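You operate a simulated robot arm through the tools that you are given. There is no shell and no other tool. Be economical: measure what you need, move in short steps, check, and stop when the job is done.

You run a simulated two-armed robot. Do the job below in one go: nothing can be reset, and whatever is moved stays where it is left.

Task
Plug the heater in and fill the jar with warm water.
Fine: jar under the tap; lower knob at 30 C, upper knob HIGH; fill to about the mark once the thermometer shows 30 C; then OFF till it shows under 25 C.

The check looks at the end state, three seconds after you hand in, the way a careful person would. Anything else that was tipped, shoved, dropped, spilled or broken makes it a failure.

Robot
Two 7-joint arms with fingered hands on one trunk, on a base that drives. Base frame: it is fixed to the floor where the robot stands at the start and does not move with it; the origin is under the middle of the robot, x ahead of it, y to its left, z up. Lengths are in mm, angles in rad, forces in N, time in s.
The left shoulder is at the start at [13, 152, 1330], the right one opposite. With the tool pointing down near the work surface each hand reaches from about 100 to 740 mm from the robot's upright axis, wherever it stands, measured 20 degrees to its own side. Places, roughly: lower heater knob [700, 200, 1100]; sample jar [500, -2250, 1000]; socket on the heater post [800, 0, 1200]; upper heater knob [700, 200, 1200]. Payload 3.8 kg a hand.
Tool frame (each hand has its own): the origin (TCP) lies between the finger pads and is the grasp point; the fingertips stand 30 mm ahead of it; z points along the fingers, y is the line along which they close. The gripper opens to 104 mm. The gripper's body begins 35 mm behind the TCP. The gripper is a hand of 5 fingers: y runs from the thumb to the fingers, the wrist lies at [-15, -104, -178] in the tool frame, and closing takes about 1.5 s.
Orientation is that of the tool frame in the base frame, as a unit quaternion [x, y, z, w]. With the fingers straight down and the wrist toward the robot, the tool's x, y and z point along [0, 1, 0], [1, 0, 0] and [0, 0, -1] of the base frame.

Tools
- The arms move only by the tool servo_tool. It takes "left_increments", "right_increments" or both (then of equal length, played together; a hand with none holds still); each is a list of rows, each a list of 6 numbers: the turn, a rotation vector about the tool's x, y, z in units of 8 degrees (1.0 is 8 degrees), then the shift along the tool's x, y, z in units of 50 mm (1.0 is 50 mm). In form: [[wx, wy, wz, dx, dy, dz], ...]. A call has 1 to 8 rows; each row shifts and turns the commanded pose from where the row before left it, along the tool's axes as they then stand. "left_grip" and "right_grip" are, for a hand that has rows, the opening in per cent of the stroke, from 0 (shut) to 100 (fully open), set as the call begins (left out, the last holds). A call with a number of a shift or a turn outside -1 to 1 is refused whole. Rows are played at 5 a second. More than 50 mm and 0.15 rad between two rows, or a gripper value outside its range, and nothing of the call is played. A pose out of reach is approached as far as the arm can. The call stops where the force on the tool passes 40 N (or 10 N more than at its start, if that is more) or the arm is blocked; 0.2 s more then pass. The fingers move at their own pace (about 72 mm/s each) and stop on an object; they squeeze with about 22 N. The grip force told is the motor's: it shows also when the fingers shut on nothing. Time passes only in rows, and 0.2 s behind the last, so rows that do not move let the fingers close. The reply holds the time, the measured pose of the TCP, the force on the tool along the base axes, the opening and the grip force, in the units named above and with some noise, with the torque about the TCP (base axes, N m) and any sound that the robot's microphone picked up.
- Cameras (640 x 400 px; columns grow to the right, rows downward): "scene" is now at [95.2, 14.8, 1501.8]; the picture's right is [0.16, -0.99, -0.00], its down [-0.39, -0.06, -0.92] and it looks along [0.91, 0.15, -0.40] (base axes); focal length 214 px, centre (320, 200). "left" rides on the left gripper at [-80, -78, -141] in its tool frame; the picture's right is [-0.78, -0.30, 0.56], its down [0.54, -0.78, 0.33] and it looks along [0.33, 0.56, 0.76] (tool axes); focal length 247 px, centre (320, 200). "right" rides on the right gripper at [80, -78, -141] in its tool frame; the picture's right is [-0.78, 0.30, -0.56], its down [-0.53, -0.78, 0.33] and it looks along [-0.33, 0.56, 0.76] (tool axes); focal length 247 px, centre (320, 200). There is no depth. A picture from a camera that has moved, and an enlarged one, comes with that camera's place and axes in the base frame and with its lens.
- capture(camera): a new picture of that camera. No time passes.
- move_column(by): slides the trunk up (or, below 0, down) by that many mm; the arms and the scene camera ride with it, the base frame stays. It gives what a move gives, with no picture.
- base_move(legs): drives the robot by 1 to 6 legs, each [ahead, left, turn to the left] in mm, mm and rad, along the robot's own axes; the way and the turn of a leg run together, so that a leg with both is an arc; at most 1500 mm and 3.142 rad a leg. The arms and the cameras ride along, it lands a little off, and it stops where it bumps. It gives what a move gives.
- finger_targets(index, middle, ring, little, thumb_bend, thumb_turn, hand): sets how far each is bent, from 0 (flat) to 1 (curled in); at 0.3 the hand is open as for a grip, at 0.7 the pads meet at the TCP. One left out holds its place. A second passes; each finger stops where it meets its share of the squeeze, and holds until it gets a number again. A gripper value or a shape takes the hand back. It gives what a move gives, with no picture; readings hold the bend of each and the force on index, middle, ring, little, thumb and palm. thumb_turn goes from beside the hand (0) to across from the fingers (1), as for a grip.
- grasp_type(shape, hand): the hand has 5 fingers and takes this shape, open, in about a second: jaw (thumb against the fingers, like two jaws); tri (thumb and two fingers); tip (a fingertip pinch); poke (one finger out to press); point (the index stretched); flat (the hand flat); cup (the hand cupped); fist (a fist). The gripper value then closes the fingers along that shape, each until it touches; the sizes above hold for jaw. It gives what a move gives, with no picture.
- head_to(pan, tilt): turns the head with the scene camera to pan (to the left, within 1.396 rad either way) and tilt (down, from -0.506 to 1.204), counted from straight ahead of the robot. It gives what a move gives.
- enlarge(camera, box): a new picture of the part [left, top, right, bottom] of that camera's present view, enlarged. No time passes.
- sign_off(): hands the job in; it is judged then, once.

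Work in short steps. Places have to be worked out from the pictures, the camera data and where the tool is seen: move nearer, look again, correct. Check each grasp and each placing, and mend what went wrong. You have 120 turns and 88 pictures in all, those below and enlarged ones among them. Open the grippers and draw the arms clear of the work before you hand the job in, unless the task says otherwise; then end with one line.

The tools are called as name(argument=value, ...) on one line, values as JSON. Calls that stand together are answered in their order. servo_tool: Moves the arms, as the interface text tells. Its arguments: {"type":"object","properties":{"left_increments":{"type":"array"},"left_grip":{"type":"number"},"right_increments":{"type":"array"},"right_grip":{"type":"number"}},"required":[]} The other tools are called the same way: move_column (by) slides the trunk up or down; grasp_type (shape, hand) gives the hand a shape; finger_targets (index, middle, ring, little, thumb_bend, thumb_turn, hand) moves the fingers one by one; base_move (legs) drives the base; head_to (pan, tilt) turns the head that bears the scene camera; capture (camera) takes a picture; enlarge (camera, box) takes an enlarged picture of a part of a camera's view; sign_off () hands the job in.

At the start:

```text
time_s: 0.0
left_tool_pos: [460.2, 361.5, 1436.8]
left_ee_rot: [0.707, 0.708, 0.0, 0.001]
left_wrist_force: [0.7, -0.8, -0.2]
left_moment: [-0.03, -0.03, -0.01]
left_opening: 103.7
left_finger_force: 0.2
left_shape: jaw
left_bend: [0.3, 0.3, 0.3, 0.3, 0.3, 0.98]
left_finger forces: [0.0, 0.0, 0.0, 0.0, 0.0, 0.1]
right_tool_pos: [425.3, -65.9, 1463.1]
right_ee_rot: [0.707, 0.707, 0.0, 0.0]
right_wrist_force: [0.3, -0.7, 0.2]
right_moment: [0.06, -0.01, 0.0]
right_opening: 103.4
right_finger_force: 0.1
right_shape: jaw
right_bend: [0.3, 0.3, 0.3, 0.3, 0.3, 0.98]
right_finger forces: [0.0, 0.0, 0.0, 0.1, 0.0, 0.0]
trunk travel left (down, up): [-400.0, 56.0]
robot x, y, heading: [0.9, -2.4, -0.0]
head pan, tilt: [0.161, 0.398]
```

scene: 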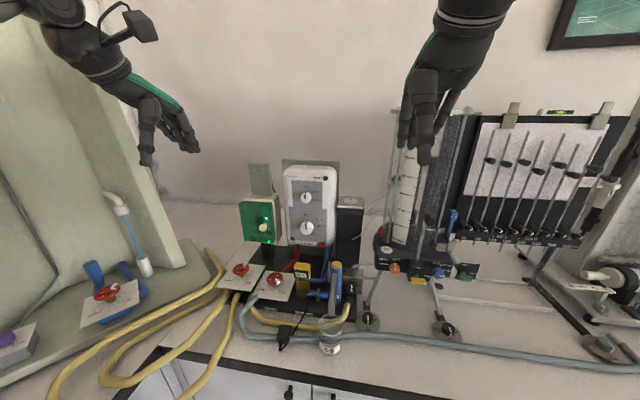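
right: 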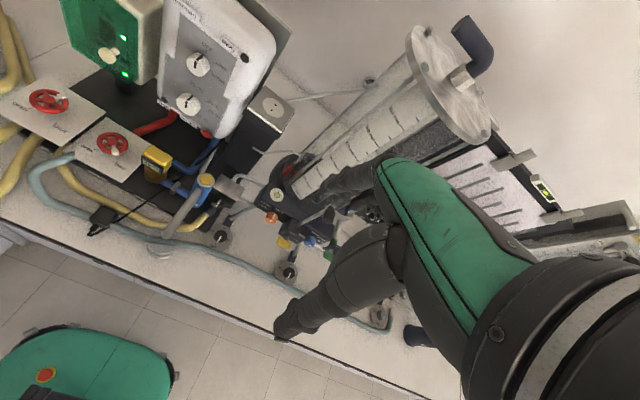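
left: 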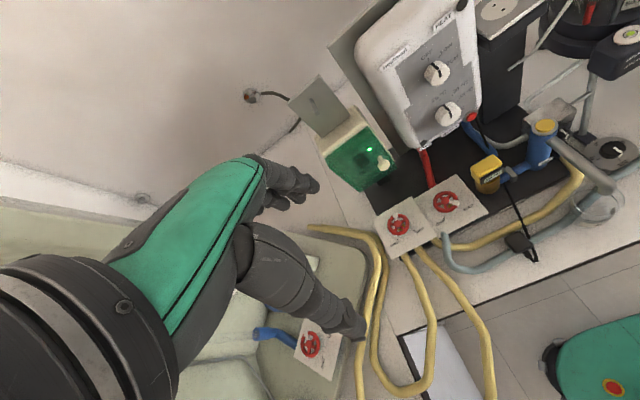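

I start by looking closely at the heater, its knobs, valves, plug and tap.

enlarge(camera="scene", box=[210, 150, 370, 250])

enlarge(camera="scene", box=[210, 240, 370, 360])

enlarge(camera="left", box=[340, 0, 640, 280])

```text
4.00 times, centred on (290, 200) of scene
camera zoom: at [95.2, 14.8, 1501.8], right [0.16, -0.99, 0.0], down [-0.39, -0.06, -0.92], along [0.91, 0.15, -0.4], focal length 858 px, centre (440, 200)
```

zoom: 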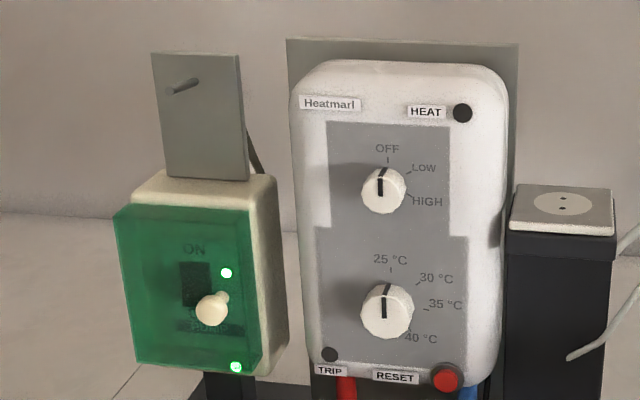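

```text
3.33 times, centred on (290, 300) of scene
camera zoom: at [95.2, 14.8, 1501.8], right [0.16, -0.99, 0.0], down [-0.39, -0.06, -0.92], along [0.91, 0.15, -0.4], focal length 715 px, centre (420, -133)
```

zoom: 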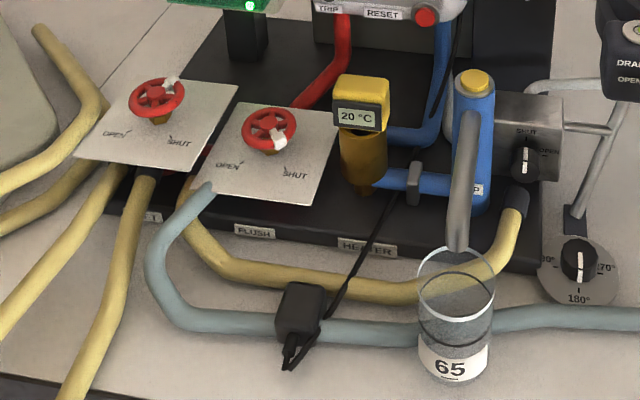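

```text
1.43 times, centred on (490, 140) of left
camera zoom: at [381.6, 281.0, 1579.5], right [-0.3, -0.78, -0.56], down [-0.78, 0.53, -0.33], along [0.56, 0.33, -0.76], focal length 353 px, centre (77, 286)
```

zoom: 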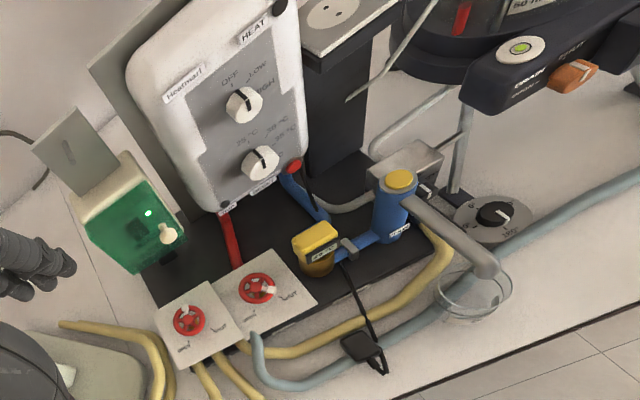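

enlarge(camera="scene", box=[215, 255, 305, 315])

enlarge(camera="scene", box=[290, 255, 380, 360])

enlarge(camera="right", box=[0, 60, 300, 260])

head_to(pan=-1.0, tilt=0.35)

```text
6.67 times, centred on (260, 285) of scene
camera zoom: at [95.2, 14.8, 1501.8], right [0.16, -0.99, 0.0], down [-0.39, -0.06, -0.92], along [0.91, 0.15, -0.4], focal length 1430 px, centre (720, -367)
```

zoom: 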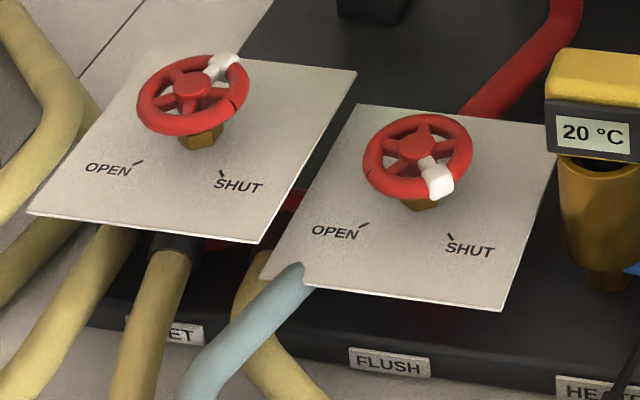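

```text
3.81 times, centred on (335, 308) of scene
camera zoom: at [95.2, 14.8, 1501.8], right [0.16, -0.99, 0.0], down [-0.39, -0.06, -0.92], along [0.91, 0.15, -0.4], focal length 817 px, centre (263, -210)
```

zoom: 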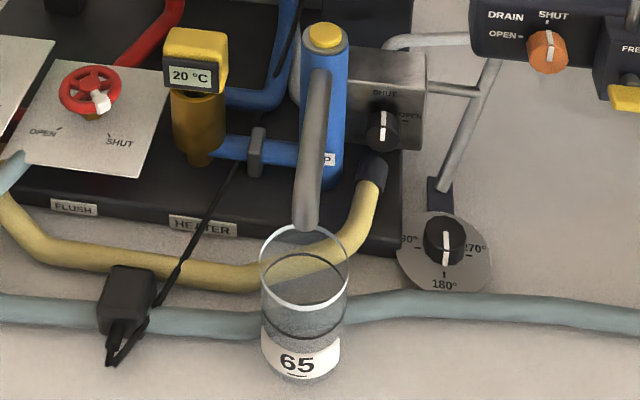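

```text
2.00 times, centred on (150, 160) of right
camera zoom: at [347.6, 14.1, 1605.5], right [0.3, -0.78, 0.56], down [-0.78, -0.53, -0.33], along [0.56, -0.33, -0.76], focal length 494 px, centre (660, 280)
```

zoom: 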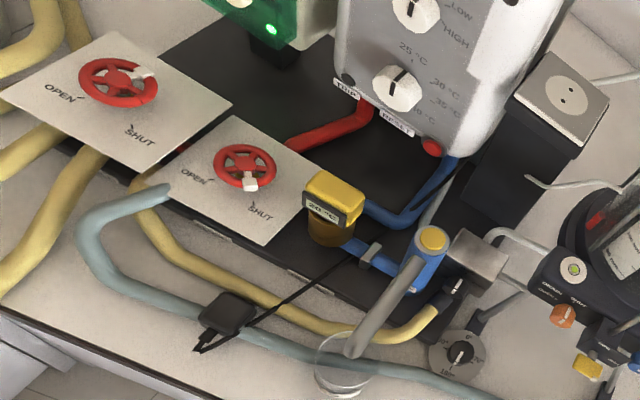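

```text
time_s: 1.4
left_tool_pos: [460.3, 361.5, 1436.2]
left_ee_rot: [0.706, 0.708, 0.0, 0.0]
left_wrist_force: [0.5, 0.2, 0.1]
left_moment: [0.01, 0.0, 0.0]
left_opening: 103.7
left_finger_force: 0.1
left_shape: jaw
left_bend: [0.3, 0.3, 0.3, 0.3, 0.3, 0.98]
left_finger forces: [0.0, 0.1, 0.0, 0.0, 0.0, 0.1]
right_tool_pos: [424.8, -66.5, 1463.9]
right_ee_rot: [0.707, 0.707, -0.001, 0.0]
right_wrist_force: [-0.3, -0.5, -0.9]
right_moment: [0.0, 0.0, 0.01]
right_opening: 103.7
right_finger_force: 0.0
right_shape: jaw
right_bend: [0.3, 0.3, 0.3, 0.3, 0.3, 0.98]
right_finger forces: [0.0, 0.0, 0.0, 0.0, 0.0, 0.0]
trunk travel left (down, up): [-400.0, 56.0]
robot x, y, heading: [-0.7, -3.0, 0.003]
head pan, tilt: [-1.0, 0.351]
```

capture(camera="scene")

head_to(pan=-1.35, tilt=0.3)

```text
78 pictures are left
camera scene: at [54.2, -78.4, 1506.5], right [-0.84, -0.54, 0.01], down [-0.19, 0.29, -0.94], along [0.5, -0.79, -0.35], focal length 214 px, centre (320, 200)
```

scene: 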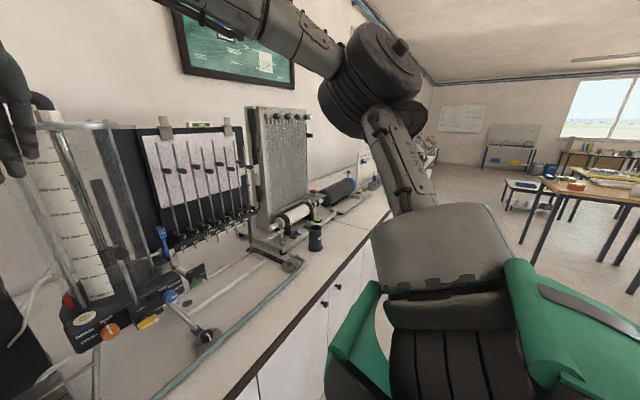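

```text
time_s: 2.2
left_tool_pos: [461.3, 362.2, 1437.5]
left_ee_rot: [0.706, 0.708, 0.0, 0.001]
left_wrist_force: [0.4, -0.2, -0.6]
left_moment: [0.02, 0.01, 0.0]
left_opening: 103.8
left_finger_force: 0.1
left_shape: jaw
left_bend: [0.3, 0.3, 0.3, 0.3, 0.3, 0.98]
left_finger forces: [0.0, 0.0, 0.0, 0.0, 0.1, 0.1]
right_tool_pos: [425.4, -67.1, 1463.5]
right_ee_rot: [0.707, 0.707, 0.0, 0.0]
right_wrist_force: [0.5, 0.7, 0.4]
right_moment: [0.01, 0.01, 0.0]
right_opening: 103.4
right_finger_force: 0.1
right_shape: jaw
right_bend: [0.3, 0.3, 0.3, 0.3, 0.3, 0.98]
right_finger forces: [0.1, 0.1, 0.0, 0.0, 0.0, 0.1]
trunk travel left (down, up): [-400.0, 56.0]
robot x, y, heading: [2.6, -0.8, -0.002]
head pan, tilt: [-1.349, 0.3]
```

base_move(legs=[[-300, 0, 0], [0, -1200, 0]])

head_to(pan=-0.9, tilt=0.4)

capture(camera="scene")

```text
time_s: 10.0
left_tool_pos: [147.3, -886.7, 1437.1]
left_ee_rot: [0.724, 0.69, 0.0, 0.0]
left_wrist_force: [0.9, -0.1, 0.1]
left_moment: [-0.01, -0.04, -0.02]
left_opening: 103.4
left_finger_force: 0.0
left_shape: jaw
left_bend: [0.3, 0.3, 0.3, 0.3, 0.3, 0.98]
left_finger forces: [0.1, 0.0, 0.1, 0.0, 0.0, 0.0]
right_tool_pos: [92.2, -1313.2, 1464.1]
right_ee_rot: [0.725, 0.689, 0.0, 0.0]
right_wrist_force: [0.0, 0.5, 1.0]
right_moment: [0.03, -0.02, 0.03]
right_opening: 103.9
right_finger_force: 0.1
right_shape: jaw
right_bend: [0.3, 0.3, 0.3, 0.3, 0.3, 0.98]
right_finger forces: [0.0, 0.0, 0.0, 0.0, 0.0, 0.0]
trunk travel left (down, up): [-400.0, 56.0]
robot x, y, heading: [-331.0, -1232.5, -0.054]
head pan, tilt: [-1.349, 0.3]
```

```text
time_s: 10.9
left_tool_pos: [147.6, -887.8, 1438.8]
left_ee_rot: [0.724, 0.69, 0.001, 0.0]
left_wrist_force: [-0.3, -0.2, -0.4]
left_moment: [-0.01, 0.0, 0.0]
left_opening: 103.8
left_finger_force: 0.0
left_shape: jaw
left_bend: [0.3, 0.3, 0.3, 0.3, 0.3, 0.98]
left_finger forces: [0.1, 0.0, 0.0, 0.0, 0.1, 0.0]
right_tool_pos: [92.2, -1312.7, 1463.8]
right_ee_rot: [0.725, 0.689, 0.0, 0.0]
right_wrist_force: [0.2, 0.2, -0.1]
right_moment: [0.01, 0.0, -0.02]
right_opening: 103.6
right_finger_force: 0.1
right_shape: jaw
right_bend: [0.3, 0.3, 0.3, 0.3, 0.3, 0.98]
right_finger forces: [0.1, 0.0, 0.0, 0.1, 0.0, 0.0]
trunk travel left (down, up): [-400.0, 56.0]
robot x, y, heading: [-329.5, -1229.0, -0.05]
head pan, tilt: [-0.901, 0.4]
```

```text
77 pictures are left
camera scene: at [-272.5, -1302.1, 1501.9], right [-0.81, -0.58, 0.01], down [-0.23, 0.32, -0.92], along [0.53, -0.75, -0.39], focal length 214 px, centre (320, 200)
```

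scene: 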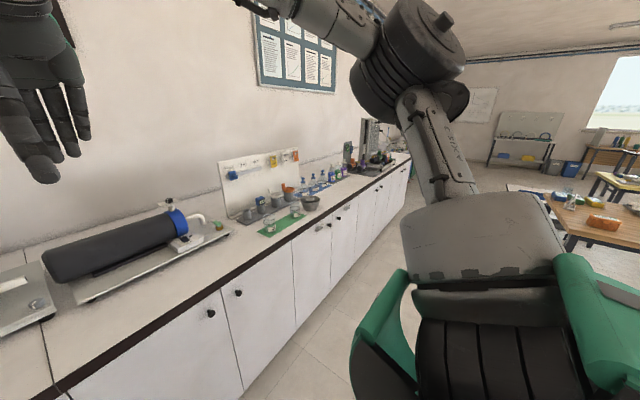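

The jars appear to stand on a green mat farther right. I drive on another metre and look again.

base_move(legs=[[0, -950, 0.05]])

head_to(pan=-0.2, tilt=0.5)

capture(camera="scene")

```text
time_s: 15.9
left_tool_pos: [107.3, -1804.3, 1436.5]
left_ee_rot: [0.703, 0.711, -0.001, 0.001]
left_wrist_force: [-0.7, -0.1, -0.1]
left_moment: [-0.02, -0.01, 0.04]
left_opening: 103.4
left_finger_force: 0.1
left_shape: jaw
left_bend: [0.3, 0.3, 0.3, 0.3, 0.3, 0.98]
left_finger forces: [0.1, 0.0, 0.0, 0.0, 0.0, 0.0]
right_tool_pos: [76.2, -2233.1, 1464.1]
right_ee_rot: [0.703, 0.711, 0.001, 0.001]
right_wrist_force: [1.0, -0.3, 0.4]
right_moment: [-0.01, 0.03, -0.03]
right_opening: 103.7
right_finger_force: 0.1
right_shape: jaw
right_bend: [0.3, 0.3, 0.3, 0.3, 0.3, 0.98]
right_finger forces: [0.1, 0.0, 0.0, 0.0, 0.0, 0.0]
trunk travel left (down, up): [-400.0, 56.0]
robot x, y, heading: [-351.8, -2172.2, 0.014]
head pan, tilt: [-0.901, 0.4]
```

```text
time_s: 16.9
left_tool_pos: [107.6, -1806.8, 1437.2]
left_ee_rot: [0.703, 0.711, 0.0, 0.0]
left_wrist_force: [-0.6, 0.0, -0.1]
left_moment: [0.0, 0.01, 0.03]
left_opening: 103.7
left_finger_force: 0.0
left_shape: jaw
left_bend: [0.3, 0.3, 0.3, 0.3, 0.3, 0.98]
left_finger forces: [0.1, 0.0, 0.0, 0.1, 0.0, 0.0]
right_tool_pos: [76.7, -2234.5, 1465.0]
right_ee_rot: [0.703, 0.711, -0.001, 0.0]
right_wrist_force: [-0.1, 0.4, 0.1]
right_moment: [0.01, -0.01, 0.02]
right_opening: 103.6
right_finger_force: 0.0
right_shape: jaw
right_bend: [0.3, 0.3, 0.3, 0.3, 0.3, 0.98]
right_finger forces: [0.0, 0.0, 0.1, 0.1, 0.1, 0.1]
trunk travel left (down, up): [-400.0, 56.0]
robot x, y, heading: [-346.7, -2174.1, 0.014]
head pan, tilt: [-0.201, 0.499]
```

```text
76 pictures are left
camera scene: at [-255.5, -2190.4, 1492.5], right [-0.19, -0.98, 0.0], down [-0.48, 0.09, -0.87], along [0.86, -0.17, -0.49], focal length 214 px, centre (320, 200)
```

scene: 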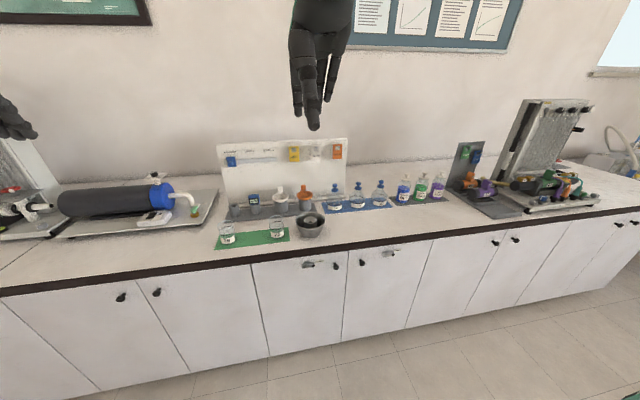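

enlarge(camera="scene", box=[200, 130, 360, 250])

enlarge(camera="scene", box=[210, 205, 300, 250])

```text
3.33 times, centred on (280, 190) of scene
camera zoom: at [-255.5, -2190.4, 1492.5], right [-0.19, -0.98, 0.0], down [-0.48, 0.09, -0.87], along [0.86, -0.17, -0.49], focal length 715 px, centre (453, 233)
```

zoom: 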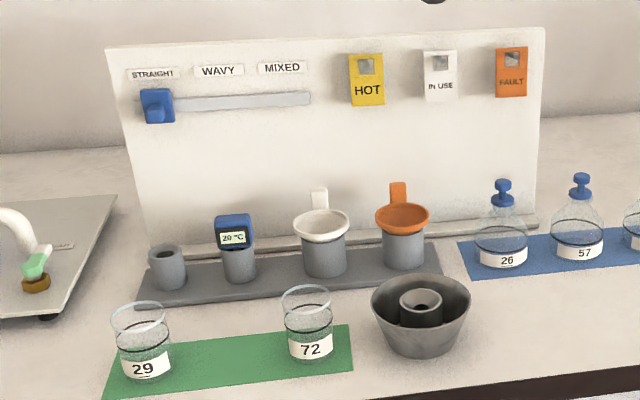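

```text
7.11 times, centred on (255, 228) of scene
camera zoom: at [-255.5, -2190.4, 1492.5], right [-0.19, -0.98, 0.0], down [-0.48, 0.09, -0.87], along [0.86, -0.17, -0.49], focal length 1525 px, centre (782, 4)
```

zoom: 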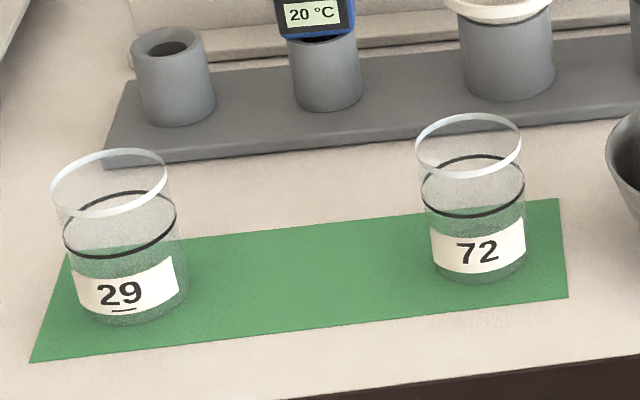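

The mat has jars 29 and 72 and an empty middle slot; jar 65, of the same kind, already stands under the tap. I drive back and examine jar 65 before deciding which jar to use.

base_move(legs=[[0, 1100, 0], [0, 1070, -0.014], [330, 0, 0]])

head_to(pan=0.1, tilt=0.7)

enlarge(camera="scene", box=[220, 150, 420, 300])

```text
time_s: 29.3
left_tool_pos: [381.6, 330.2, 1438.9]
left_ee_rot: [0.697, 0.717, 0.002, 0.002]
left_wrist_force: [-0.3, -1.2, -0.3]
left_moment: [-0.04, -0.03, -0.01]
left_opening: 103.5
left_finger_force: 0.0
left_shape: jaw
left_bend: [0.3, 0.3, 0.3, 0.3, 0.3, 0.98]
left_finger forces: [0.0, 0.1, 0.1, 0.0, 0.0, 0.0]
right_tool_pos: [355.9, -97.7, 1465.2]
right_ee_rot: [0.698, 0.716, 0.001, 0.001]
right_wrist_force: [0.5, 0.0, -0.1]
right_moment: [-0.02, 0.02, -0.01]
right_opening: 103.6
right_finger_force: 0.0
right_shape: jaw
right_bend: [0.3, 0.3, 0.3, 0.3, 0.3, 0.98]
right_finger forces: [0.0, 0.1, 0.1, 0.1, 0.1, 0.0]
trunk travel left (down, up): [-400.0, 56.0]
robot x, y, heading: [-67.6, -39.8, 0.026]
head pan, tilt: [-0.201, 0.499]
```

```text
time_s: 30.1
left_tool_pos: [384.5, 330.9, 1438.5]
left_ee_rot: [0.698, 0.716, 0.0, 0.0]
left_wrist_force: [-0.4, 0.4, 0.1]
left_moment: [0.02, -0.02, -0.03]
left_opening: 103.6
left_finger_force: 0.1
left_shape: jaw
left_bend: [0.3, 0.3, 0.3, 0.3, 0.3, 0.98]
left_finger forces: [0.0, 0.0, 0.0, 0.0, 0.0, 0.0]
right_tool_pos: [360.9, -98.4, 1463.4]
right_ee_rot: [0.698, 0.716, -0.001, 0.0]
right_wrist_force: [0.6, -0.3, 1.4]
right_moment: [-0.04, -0.01, 0.03]
right_opening: 103.9
right_finger_force: 0.0
right_shape: jaw
right_bend: [0.3, 0.3, 0.3, 0.3, 0.3, 0.98]
right_finger forces: [0.1, 0.1, 0.0, 0.0, 0.0, 0.1]
trunk travel left (down, up): [-400.0, 56.0]
robot x, y, heading: [-63.9, -39.8, 0.025]
head pan, tilt: [0.099, 0.7]
```

```text
2.67 times, centred on (320, 225) of scene
camera zoom: at [21.5, -31.7, 1474.8], right [0.12, -0.99, 0.0], down [-0.65, -0.08, -0.76], along [0.75, 0.09, -0.65], focal length 572 px, centre (320, 133)
```

zoom: 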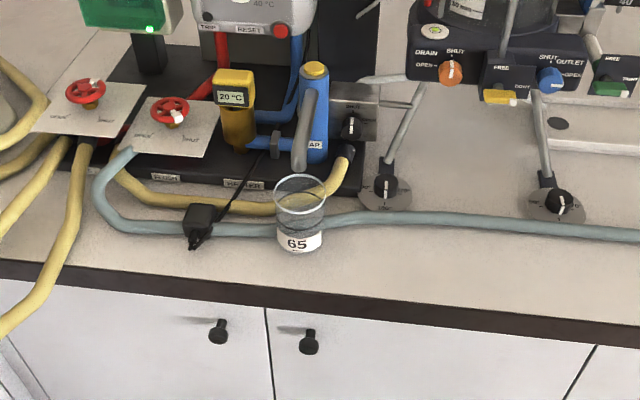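

Triangulating, the spout tip is near (473, 49, 1034) and jar 65's rim centre near (476, 50, 995), so it stands exactly under the tap and I will use it. Now I check the wheels and tap from the hand cameras.

enlarge(camera="left", box=[360, 150, 520, 250])

enlarge(camera="right", box=[60, 120, 260, 250])

```text
4.00 times, centred on (440, 200) of left
camera zoom: at [308.1, 248.5, 1579.5], right [-0.28, -0.78, -0.56], down [-0.79, 0.51, -0.33], along [0.55, 0.35, -0.76], focal length 988 px, centre (-160, 200)
```

zoom: 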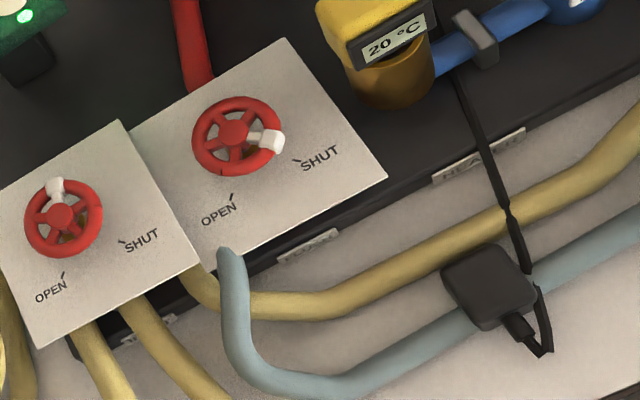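

```text
3.08 times, centred on (160, 185) of right
camera zoom: at [280.7, -19.3, 1605.6], right [0.32, -0.77, 0.56], down [-0.76, -0.55, -0.33], along [0.56, -0.32, -0.76], focal length 760 px, centre (812, 246)
```

zoom: 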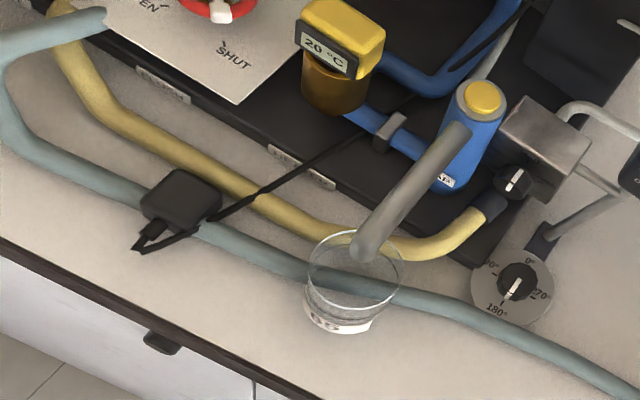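

enlarge(camera="right", box=[180, 140, 260, 190])

enlarge(camera="scene", box=[310, 160, 370, 210])

enlarge(camera="left", box=[420, 0, 620, 130])

```text
8.00 times, centred on (220, 165) of right
camera zoom: at [280.7, -19.3, 1605.6], right [0.32, -0.77, 0.56], down [-0.76, -0.55, -0.33], along [0.56, -0.32, -0.76], focal length 1976 px, centre (1120, 480)
```

zoom: 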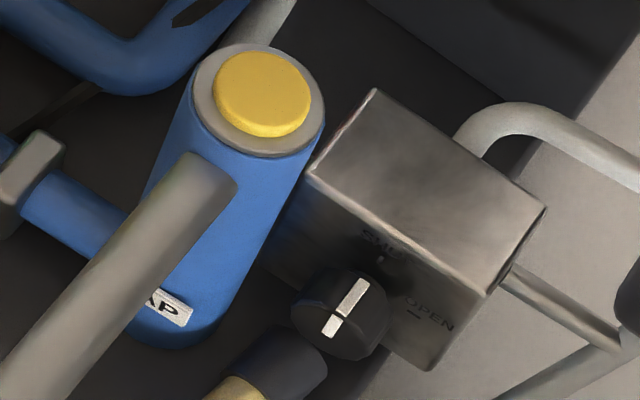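

```text
8.00 times, centred on (340, 185) of scene
camera zoom: at [21.5, -31.7, 1474.8], right [0.12, -0.99, 0.0], down [-0.65, -0.08, -0.76], along [0.75, 0.09, -0.65], focal length 1716 px, centre (160, 320)
```

zoom: 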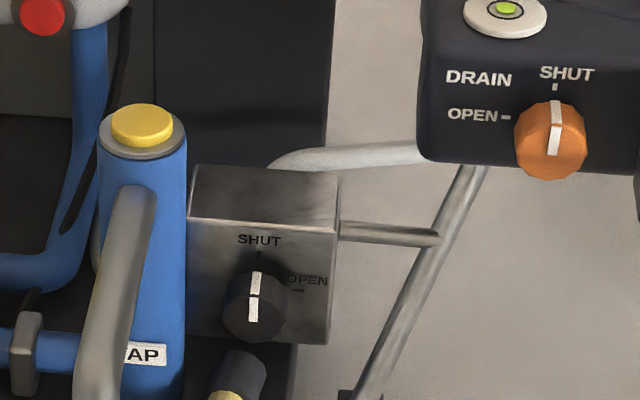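

```text
3.08 times, centred on (520, 65) of left
camera zoom: at [308.1, 248.5, 1579.5], right [-0.28, -0.78, -0.56], down [-0.79, 0.51, -0.33], along [0.55, 0.35, -0.76], focal length 760 px, centre (-295, 615)
```

zoom: 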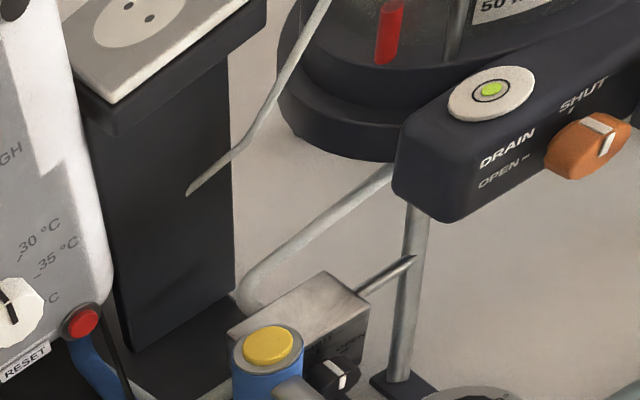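

The TAP column has a yellow push button at about (601, 47, 1077); the grey valve feeds another device, so I leave it. Socket is about (770, 21, 1207), plug about (475, 182, 928). I bring the left hand inward, then drive closer.

servo_tool(left_increments=[[0, 0, 0, -1, 0, 0], [0, 0, 0, -1, 0, 0], [0, 0, 0, -1, 0, 0]])

base_move(legs=[[150, 90, -0.025]])

capture(camera="left")

capture(camera="scene")

```text
time_s: 30.9
left_tool_pos: [387.9, 175.7, 1437.0]
left_ee_rot: [0.698, 0.717, 0.0, 0.0]
left_wrist_force: [-0.8, 0.5, -0.1]
left_moment: [0.05, 0.0, 0.01]
left_opening: 103.7
left_finger_force: 0.0
left_shape: jaw
left_bend: [0.3, 0.3, 0.3, 0.3, 0.3, 0.98]
left_finger forces: [0.0, 0.0, 0.0, 0.0, 0.0, 0.0]
right_tool_pos: [362.2, -99.9, 1464.1]
right_ee_rot: [0.698, 0.716, 0.001, 0.0]
right_wrist_force: [-0.3, -1.0, -0.3]
right_moment: [0.0, 0.05, 0.04]
right_opening: 103.6
right_finger_force: 0.2
right_shape: jaw
right_bend: [0.3, 0.3, 0.3, 0.3, 0.3, 0.98]
right_finger forces: [0.0, 0.0, 0.1, 0.0, 0.1, 0.0]
trunk travel left (down, up): [-400.0, 56.0]
robot x, y, heading: [-67.4, -39.6, 0.024]
head pan, tilt: [0.099, 0.7]
```

```text
time_s: 32.3
left_tool_pos: [536.2, 257.5, 1438.1]
left_ee_rot: [0.706, 0.708, 0.002, 0.0]
left_wrist_force: [-0.7, -0.5, -0.5]
left_moment: [-0.02, -0.02, -0.01]
left_opening: 103.8
left_finger_force: 0.0
left_shape: jaw
left_bend: [0.3, 0.3, 0.3, 0.3, 0.3, 0.98]
left_finger forces: [0.0, 0.1, 0.0, 0.0, 0.0, 0.0]
right_tool_pos: [502.9, -17.5, 1465.7]
right_ee_rot: [0.706, 0.708, 0.001, 0.001]
right_wrist_force: [-0.7, 0.0, -1.0]
right_moment: [0.01, -0.01, 0.01]
right_opening: 103.7
right_finger_force: 0.0
right_shape: jaw
right_bend: [0.3, 0.3, 0.3, 0.3, 0.3, 0.98]
right_finger forces: [0.0, 0.0, 0.1, 0.1, 0.0, 0.0]
trunk travel left (down, up): [-400.0, 56.0]
robot x, y, heading: [78.2, 45.8, 0.002]
head pan, tilt: [0.099, 0.7]
```

```text
67 pictures are left
camera left: at [456.6, 176.8, 1580.3], right [-0.29, -0.78, -0.56], down [-0.78, 0.53, -0.33], along [0.56, 0.34, -0.76], focal length 247 px, centre (320, 200)
```

left: 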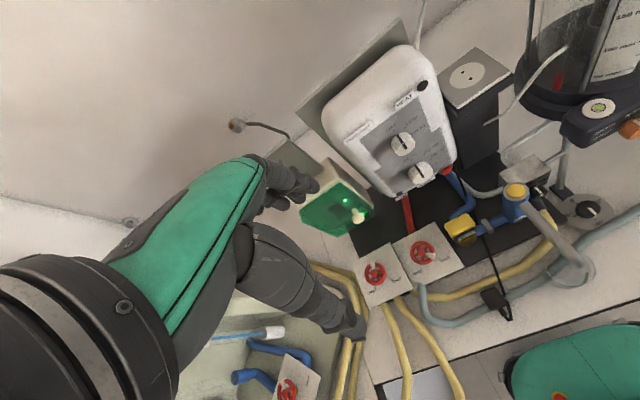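

```text
66 pictures are left
camera scene: at [164.8, 55.9, 1475.1], right [0.1, -0.99, 0.0], down [-0.65, -0.06, -0.76], along [0.76, 0.08, -0.65], focal length 214 px, centre (320, 200)
```

scene: 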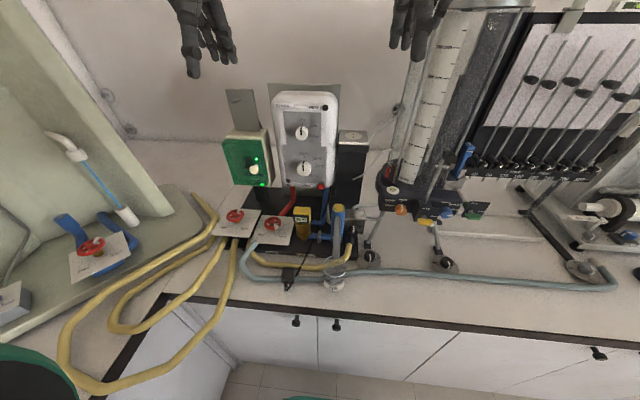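

enlarge(camera="scene", box=[265, 240, 365, 305])

enlarge(camera="left", box=[440, 210, 560, 330])

enlarge(camera="scene", box=[265, 80, 375, 200])

```text
6.15 times, centred on (315, 272) of scene
camera zoom: at [164.8, 55.9, 1475.1], right [0.1, -0.99, 0.0], down [-0.65, -0.06, -0.76], along [0.76, 0.08, -0.65], focal length 1320 px, centre (351, -246)
```

zoom: 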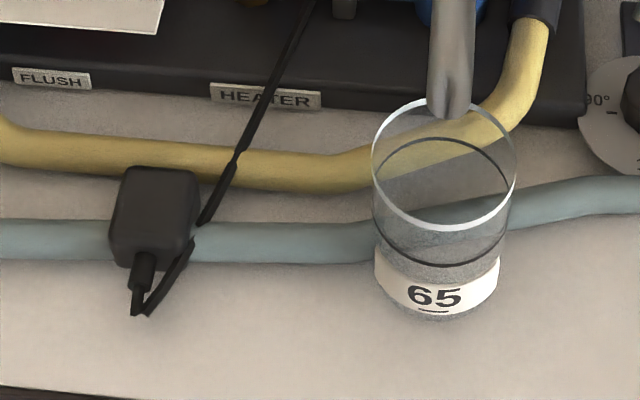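

```text
3.33 times, centred on (500, 270) of left
camera zoom: at [456.6, 176.8, 1580.3], right [-0.29, -0.78, -0.56], down [-0.78, 0.53, -0.33], along [0.56, 0.34, -0.76], focal length 823 px, centre (-280, -33)
```

zoom: 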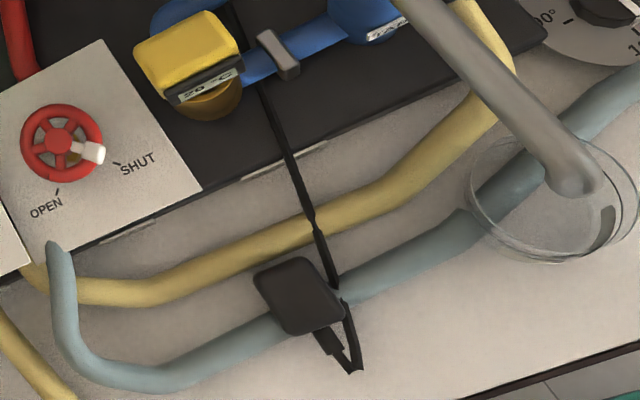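

```text
3.33 times, centred on (320, 140) of scene
camera zoom: at [164.8, 55.9, 1475.1], right [0.1, -0.99, 0.0], down [-0.65, -0.06, -0.76], along [0.76, 0.08, -0.65], focal length 715 px, centre (320, 400)
```

zoom: 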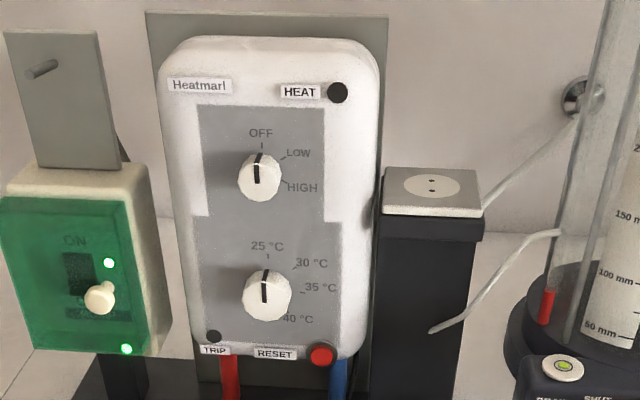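

The jar is centred below the spout. I bring the left hand camera down for a closer look at the plug's prongs.

servo_tool(left_increments=[[0, 0, 0, -0.29, -0.43, 0.84], [0, 0, 0, -0.29, -0.43, 0.84], [0, 0, 0, -0.29, -0.43, 0.84], [0, 0, 0, -0.29, -0.43, 0.84], [0, 0, 0, -0.29, -0.43, 0.84], [0, 0, 0, -0.29, -0.43, 0.84], [0, 0, 0, -0.29, -0.43, 0.84], [0, 0, 0, -0.29, -0.43, 0.84]])

capture(camera="left")

```text
time_s: 34.1
left_tool_pos: [409.4, 127.5, 1102.3]
left_ee_rot: [0.706, 0.708, -0.001, 0.0]
left_wrist_force: [0.0, 0.0, -0.2]
left_moment: [0.01, 0.01, 0.03]
left_opening: 103.8
left_finger_force: 0.1
left_shape: jaw
left_bend: [0.3, 0.3, 0.3, 0.3, 0.3, 0.98]
left_finger forces: [0.0, 0.0, 0.1, 0.0, 0.0, 0.0]
left hand out of reach, approached as far as the arm can: row 6, 7, 8
right_tool_pos: [508.4, -15.0, 1463.6]
right_ee_rot: [0.707, 0.707, 0.0, 0.0]
right_wrist_force: [0.0, 0.6, -0.3]
right_moment: [0.0, -0.01, -0.02]
right_opening: 103.8
right_finger_force: 0.0
right_shape: jaw
right_bend: [0.3, 0.3, 0.3, 0.3, 0.3, 0.98]
right_finger forces: [0.1, 0.0, 0.1, 0.1, 0.0, 0.0]
trunk travel left (down, up): [-400.0, 56.0]
robot x, y, heading: [81.3, 49.9, 0.006]
head pan, tilt: [0.099, 0.7]
```

```text
62 pictures are left
camera left: at [330.0, 46.5, 1244.3], right [-0.29, -0.78, -0.56], down [-0.78, 0.53, -0.33], along [0.55, 0.33, -0.76], focal length 247 px, centre (320, 200)
```

left: 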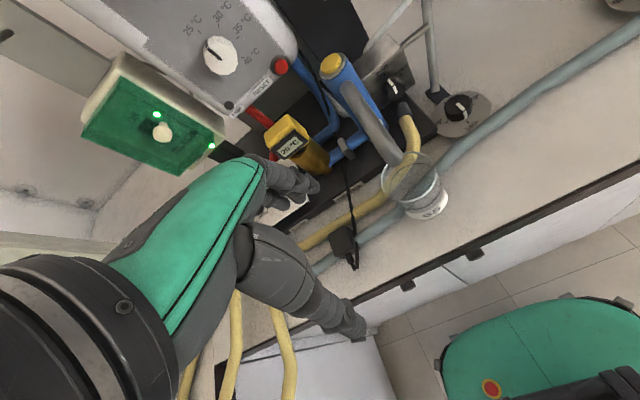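

enlarge(camera="left", box=[300, 190, 400, 280])

```text
4.44 times, centred on (350, 235) of left
camera zoom: at [330.0, 46.5, 1244.3], right [-0.29, -0.78, -0.56], down [-0.78, 0.53, -0.33], along [0.55, 0.33, -0.76], focal length 1098 px, centre (187, 44)
```

zoom: 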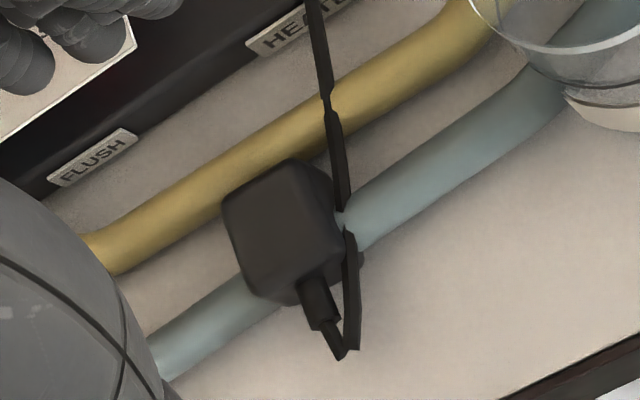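

The plug block is centred near (478, 178, 918), its cord leaving toward the robot. I yaw the left hand 90° so it closes along y and avoids the cord, then look.

servo_tool(left_increments=[[0, 0, 1, 0, 0, 0], [0, 0, 1, 0, 0, 0], [0, 0, 1, 0, 0, 0], [0, 0, 1, 0, 0, 0], [0, 0, 1, 0, 0, 0], [0, 0, 1, 0, 0, 0], [0, 0, 1, 0, 0, 0], [0, 0, 1, 0, 0, 0]], left_grip=75)

servo_tool(left_increments=[[0, 0, 1, 0, 0, 0], [0, 0, 1, 0, 0, 0], [0, 0, 1, 0, 0, 0], [0, 0, 0.25, 0, 0, 0], [0, 0, 0, 0.7, -0.5, 0], [0, 0, 0, 0.7, -0.5, 0]])

capture(camera="left")

```text
time_s: 35.9
left_tool_pos: [410.8, 122.8, 1100.6]
left_ee_rot: [0.97, 0.244, 0.0, -0.001]
left_wrist_force: [0.2, 0.0, -0.7]
left_moment: [0.01, 0.0, -0.02]
left_opening: 78.5
left_finger_force: 0.0
left_shape: jaw
left_bend: [0.27, 0.35, 0.33, 0.34, 0.54, 0.99]
left_finger forces: [0.1, 0.1, 0.0, 0.0, 0.0, 0.0]
left hand out of reach, approached as far as the arm can: row 1
right_tool_pos: [506.0, -17.5, 1464.5]
right_ee_rot: [0.707, 0.708, 0.0, -0.001]
right_wrist_force: [0.3, -1.2, -0.1]
right_moment: [0.0, 0.01, -0.02]
right_opening: 103.9
right_finger_force: 0.1
right_shape: jaw
right_bend: [0.3, 0.3, 0.3, 0.3, 0.3, 0.98]
right_finger forces: [0.1, 0.0, 0.0, 0.0, 0.0, 0.0]
trunk travel left (down, up): [-400.0, 56.0]
robot x, y, heading: [85.8, 47.4, 0.001]
head pan, tilt: [0.099, 0.7]
```

```text
time_s: 37.3
left_tool_pos: [476.0, 182.0, 1100.4]
left_ee_rot: [0.999, 0.052, 0.001, -0.006]
left_wrist_force: [-0.9, -0.4, 0.3]
left_moment: [0.0, 0.02, 0.01]
left_opening: 78.1
left_finger_force: 0.1
left_shape: jaw
left_bend: [0.27, 0.35, 0.33, 0.34, 0.54, 0.99]
left_finger forces: [0.0, 0.0, 0.0, 0.0, 0.1, 0.0]
left hand out of reach, approached as far as the arm can: row 1
right_tool_pos: [506.0, -13.9, 1464.9]
right_ee_rot: [0.707, 0.707, 0.0, 0.0]
right_wrist_force: [-0.9, -0.1, -0.7]
right_moment: [-0.01, 0.0, -0.02]
right_opening: 104.0
right_finger_force: 0.1
right_shape: jaw
right_bend: [0.3, 0.3, 0.3, 0.3, 0.3, 0.98]
right_finger forces: [0.0, 0.1, 0.1, 0.1, 0.1, 0.0]
trunk travel left (down, up): [-400.0, 56.0]
robot x, y, heading: [77.7, 49.9, 0.002]
head pan, tilt: [0.099, 0.7]
```

```text
60 pictures are left
camera left: at [387.4, 247.8, 1243.0], right [-0.8, 0.22, -0.56], down [0.45, 0.83, -0.32], along [0.39, -0.51, -0.77], focal length 247 px, centre (320, 200)
```

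left: 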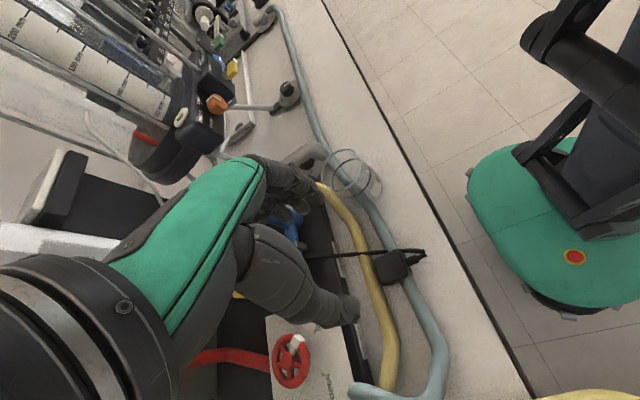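

enlarge(camera="left", box=[320, 220, 480, 320])

enlarge(camera="scene", box=[240, 190, 360, 310])

```text
4.00 times, centred on (400, 270) of left
camera zoom: at [387.4, 247.8, 1243.0], right [-0.8, 0.22, -0.56], down [0.45, 0.83, -0.32], along [0.39, -0.51, -0.77], focal length 988 px, centre (0, -80)
```

zoom: 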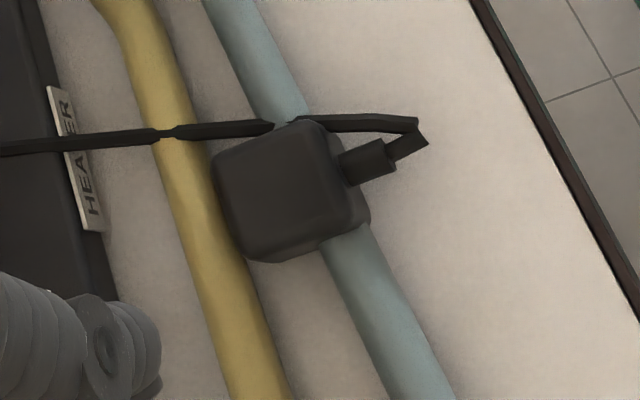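

```text
3.33 times, centred on (300, 250) of scene
camera zoom: at [169.6, 59.9, 1474.7], right [0.1, -0.99, 0.0], down [-0.65, -0.07, -0.76], along [0.75, 0.08, -0.65], focal length 715 px, centre (387, 33)
```

zoom: 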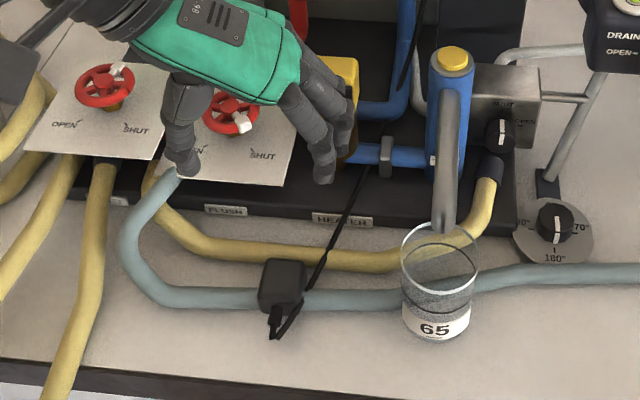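

servo_tool(left_increments=[[0, 0, 0.75, 0, 0, 0], [0, 0, 0, 0, 0, 0.9], [0, 0, 0, 0, 0, 0.9], [0, 0, 0, 0, 0, 0.9]])

capture(camera="left")

enlarge(camera="scene", box=[240, 210, 360, 300])

```text
time_s: 38.3
left_tool_pos: [472.5, 186.4, 976.6]
left_ee_rot: [1.0, 0.0, 0.002, -0.01]
left_wrist_force: [0.1, 0.9, -0.2]
left_moment: [-0.02, 0.02, -0.03]
left_opening: 78.2
left_finger_force: 0.1
left_shape: jaw
left_bend: [0.27, 0.35, 0.33, 0.34, 0.54, 0.99]
left_finger forces: [0.0, 0.0, 0.0, 0.1, 0.0, 0.0]
left hand out of reach, approached as far as the arm can: row 4
right_tool_pos: [506.4, -18.5, 1463.6]
right_ee_rot: [0.707, 0.708, 0.001, 0.0]
right_wrist_force: [0.3, 0.3, 0.2]
right_moment: [0.0, -0.01, -0.02]
right_opening: 103.5
right_finger_force: 0.2
right_shape: jaw
right_bend: [0.3, 0.3, 0.3, 0.3, 0.3, 0.98]
right_finger forces: [0.0, 0.0, 0.0, 0.0, 0.0, 0.1]
trunk travel left (down, up): [-400.0, 56.0]
robot x, y, heading: [80.2, 51.5, 0.005]
head pan, tilt: [0.099, 0.7]
```

```text
57 pictures are left
camera left: at [390.8, 260.2, 1119.4], right [-0.77, 0.31, -0.56], down [0.54, 0.78, -0.31], along [0.34, -0.54, -0.77], focal length 247 px, centre (320, 200)
```

left: 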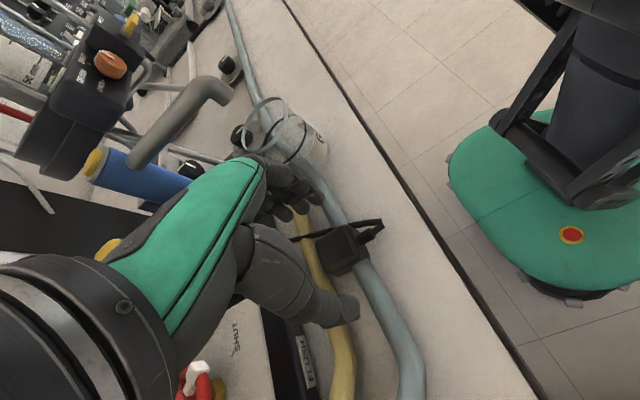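

```text
4.44 times, centred on (300, 255) of scene
camera zoom: at [169.4, 56.6, 1474.7], right [0.1, -0.99, 0.0], down [-0.65, -0.06, -0.76], along [0.75, 0.08, -0.65], focal length 953 px, centre (409, -44)
```

zoom: 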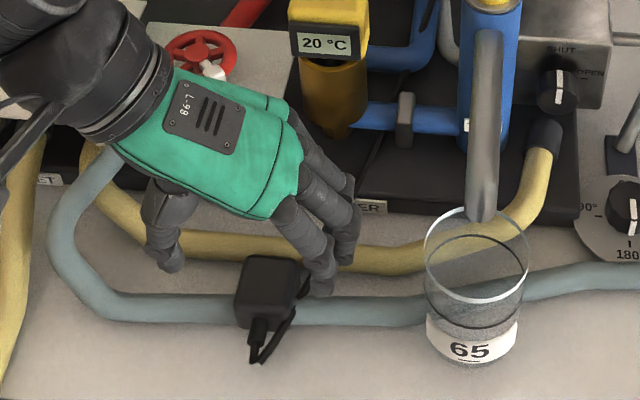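

The arm is at its low limit at z 976, so I lower the trunk 40 mm to bring the fingers around the plug.

move_column(by=-40)

enlarge(camera="scene", box=[240, 200, 360, 290])

```text
time_s: 39.2
left_tool_pos: [471.4, 183.3, 936.0]
left_ee_rot: [1.0, 0.0, 0.003, -0.007]
left_wrist_force: [-1.1, 1.0, -0.3]
left_moment: [0.01, 0.01, -0.01]
left_opening: 78.2
left_finger_force: 0.0
left_shape: jaw
left_bend: [0.27, 0.35, 0.33, 0.34, 0.54, 0.99]
left_finger forces: [0.0, 0.0, 0.0, 0.1, 0.1, 0.0]
right_tool_pos: [506.1, -16.0, 1424.4]
right_ee_rot: [0.706, 0.708, 0.0, 0.0]
right_wrist_force: [0.4, -0.4, 0.6]
right_moment: [0.02, -0.01, 0.01]
right_opening: 103.6
right_finger_force: 0.0
right_shape: jaw
right_bend: [0.3, 0.3, 0.3, 0.3, 0.3, 0.98]
right_finger forces: [0.1, 0.0, 0.0, 0.1, 0.1, 0.0]
trunk travel left (down, up): [-360.0, 96.0]
robot x, y, heading: [78.9, 48.5, 0.005]
head pan, tilt: [0.099, 0.7]
```

```text
4.44 times, centred on (300, 245) of scene
camera zoom: at [175.6, 58.5, 1431.9], right [0.1, -0.99, 0.0], down [-0.66, -0.07, -0.75], along [0.74, 0.08, -0.66], focal length 953 px, centre (409, 0)
```

zoom: 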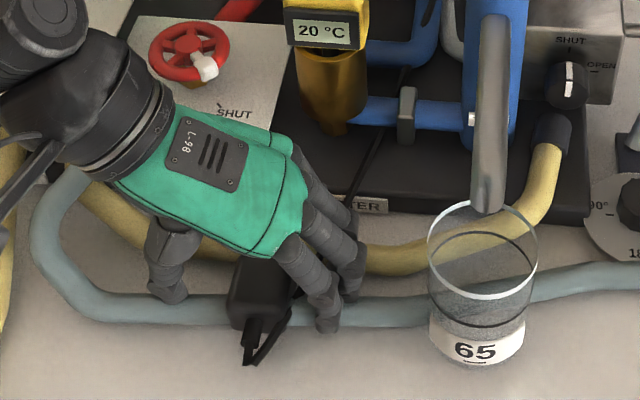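

The fingers straddle the plug; I close the grip.

servo_tool(left_increments=[[0, 0, 0, 0, 0, 0], [0, 0, 0, 0, 0, 0], [0, 0, 0, 0, 0, 0], [0, 0, 0, 0, 0, 0], [0, 0, 0, 0, 0, 0], [0, 0, 0, 0, 0, 0], [0, 0, 0, 0, 0, 0], [0, 0, 0, 0, 0, 0]], left_grip=0)

servo_tool(left_increments=[[0, 0, 0, 0, 0, -0.6], [0, 0, 0, 0, 0, -1], [0, 0, 0, 0, 0, -1]])

enlarge(camera="scene", box=[240, 170, 360, 290])

capture(camera="left")

```text
time_s: 41.0
left_tool_pos: [469.9, 183.7, 935.8]
left_ee_rot: [1.0, 0.0, 0.001, -0.007]
left_wrist_force: [-0.2, 0.1, 0.4]
left_moment: [0.0, 0.02, 0.02]
left_opening: 30.7
left_finger_force: 21.7
left_shape: jaw
left_bend: [0.74, 0.54, 0.53, 0.56, 0.74, 1.0]
left_finger forces: [11.4, 5.6, 2.5, 0.0, 19.5, 0.0]
right_tool_pos: [505.7, -16.9, 1424.6]
right_ee_rot: [0.706, 0.708, 0.0, 0.001]
right_wrist_force: [-0.8, 0.3, 1.3]
right_moment: [-0.01, 0.04, 0.03]
right_opening: 103.6
right_finger_force: 0.1
right_shape: jaw
right_bend: [0.3, 0.3, 0.3, 0.3, 0.3, 0.98]
right_finger forces: [0.1, 0.0, 0.0, 0.0, 0.0, 0.0]
trunk travel left (down, up): [-360.0, 96.0]
robot x, y, heading: [78.4, 50.6, 0.001]
head pan, tilt: [0.099, 0.7]
```

```text
time_s: 41.8
left_tool_pos: [472.2, 180.8, 1068.4]
left_ee_rot: [1.0, 0.0, 0.002, -0.008]
left_wrist_force: [0.3, 0.6, -1.0]
left_moment: [0.02, 0.01, -0.02]
left_opening: 30.6
left_finger_force: 21.6
left_shape: jaw
left_bend: [0.74, 0.54, 0.53, 0.56, 0.74, 1.0]
left_finger forces: [11.5, 5.7, 2.5, 0.0, 19.7, 0.0]
right_tool_pos: [504.1, -16.9, 1423.8]
right_ee_rot: [0.707, 0.708, 0.001, 0.0]
right_wrist_force: [0.2, 1.3, 1.0]
right_moment: [0.0, 0.0, 0.02]
right_opening: 103.8
right_finger_force: 0.1
right_shape: jaw
right_bend: [0.3, 0.3, 0.3, 0.3, 0.3, 0.98]
right_finger forces: [0.0, 0.1, 0.0, 0.1, 0.0, 0.1]
trunk travel left (down, up): [-360.0, 96.0]
robot x, y, heading: [81.6, 48.7, 0.003]
head pan, tilt: [0.099, 0.7]
```

```text
3.33 times, centred on (300, 230) of scene
camera zoom: at [174.9, 57.8, 1432.2], right [0.1, -0.99, 0.0], down [-0.66, -0.06, -0.75], along [0.74, 0.08, -0.66], focal length 715 px, centre (387, 100)
```

zoom: 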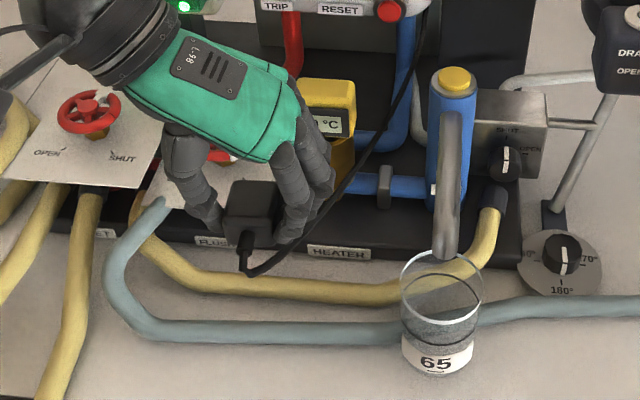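

```text
53 pictures are left
camera left: at [391.7, 255.2, 1210.6], right [-0.77, 0.31, -0.55], down [0.54, 0.78, -0.32], along [0.34, -0.54, -0.77], focal length 247 px, centre (320, 200)
```

left: 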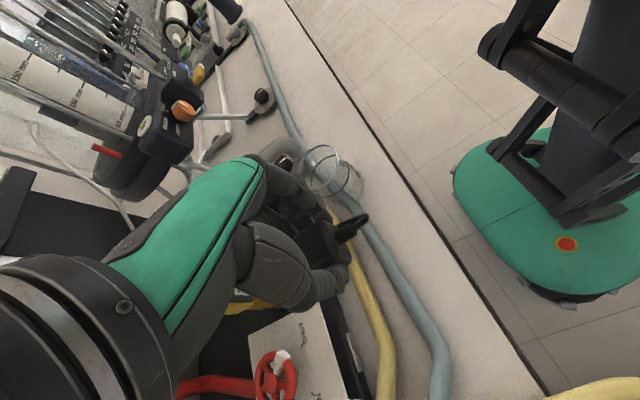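

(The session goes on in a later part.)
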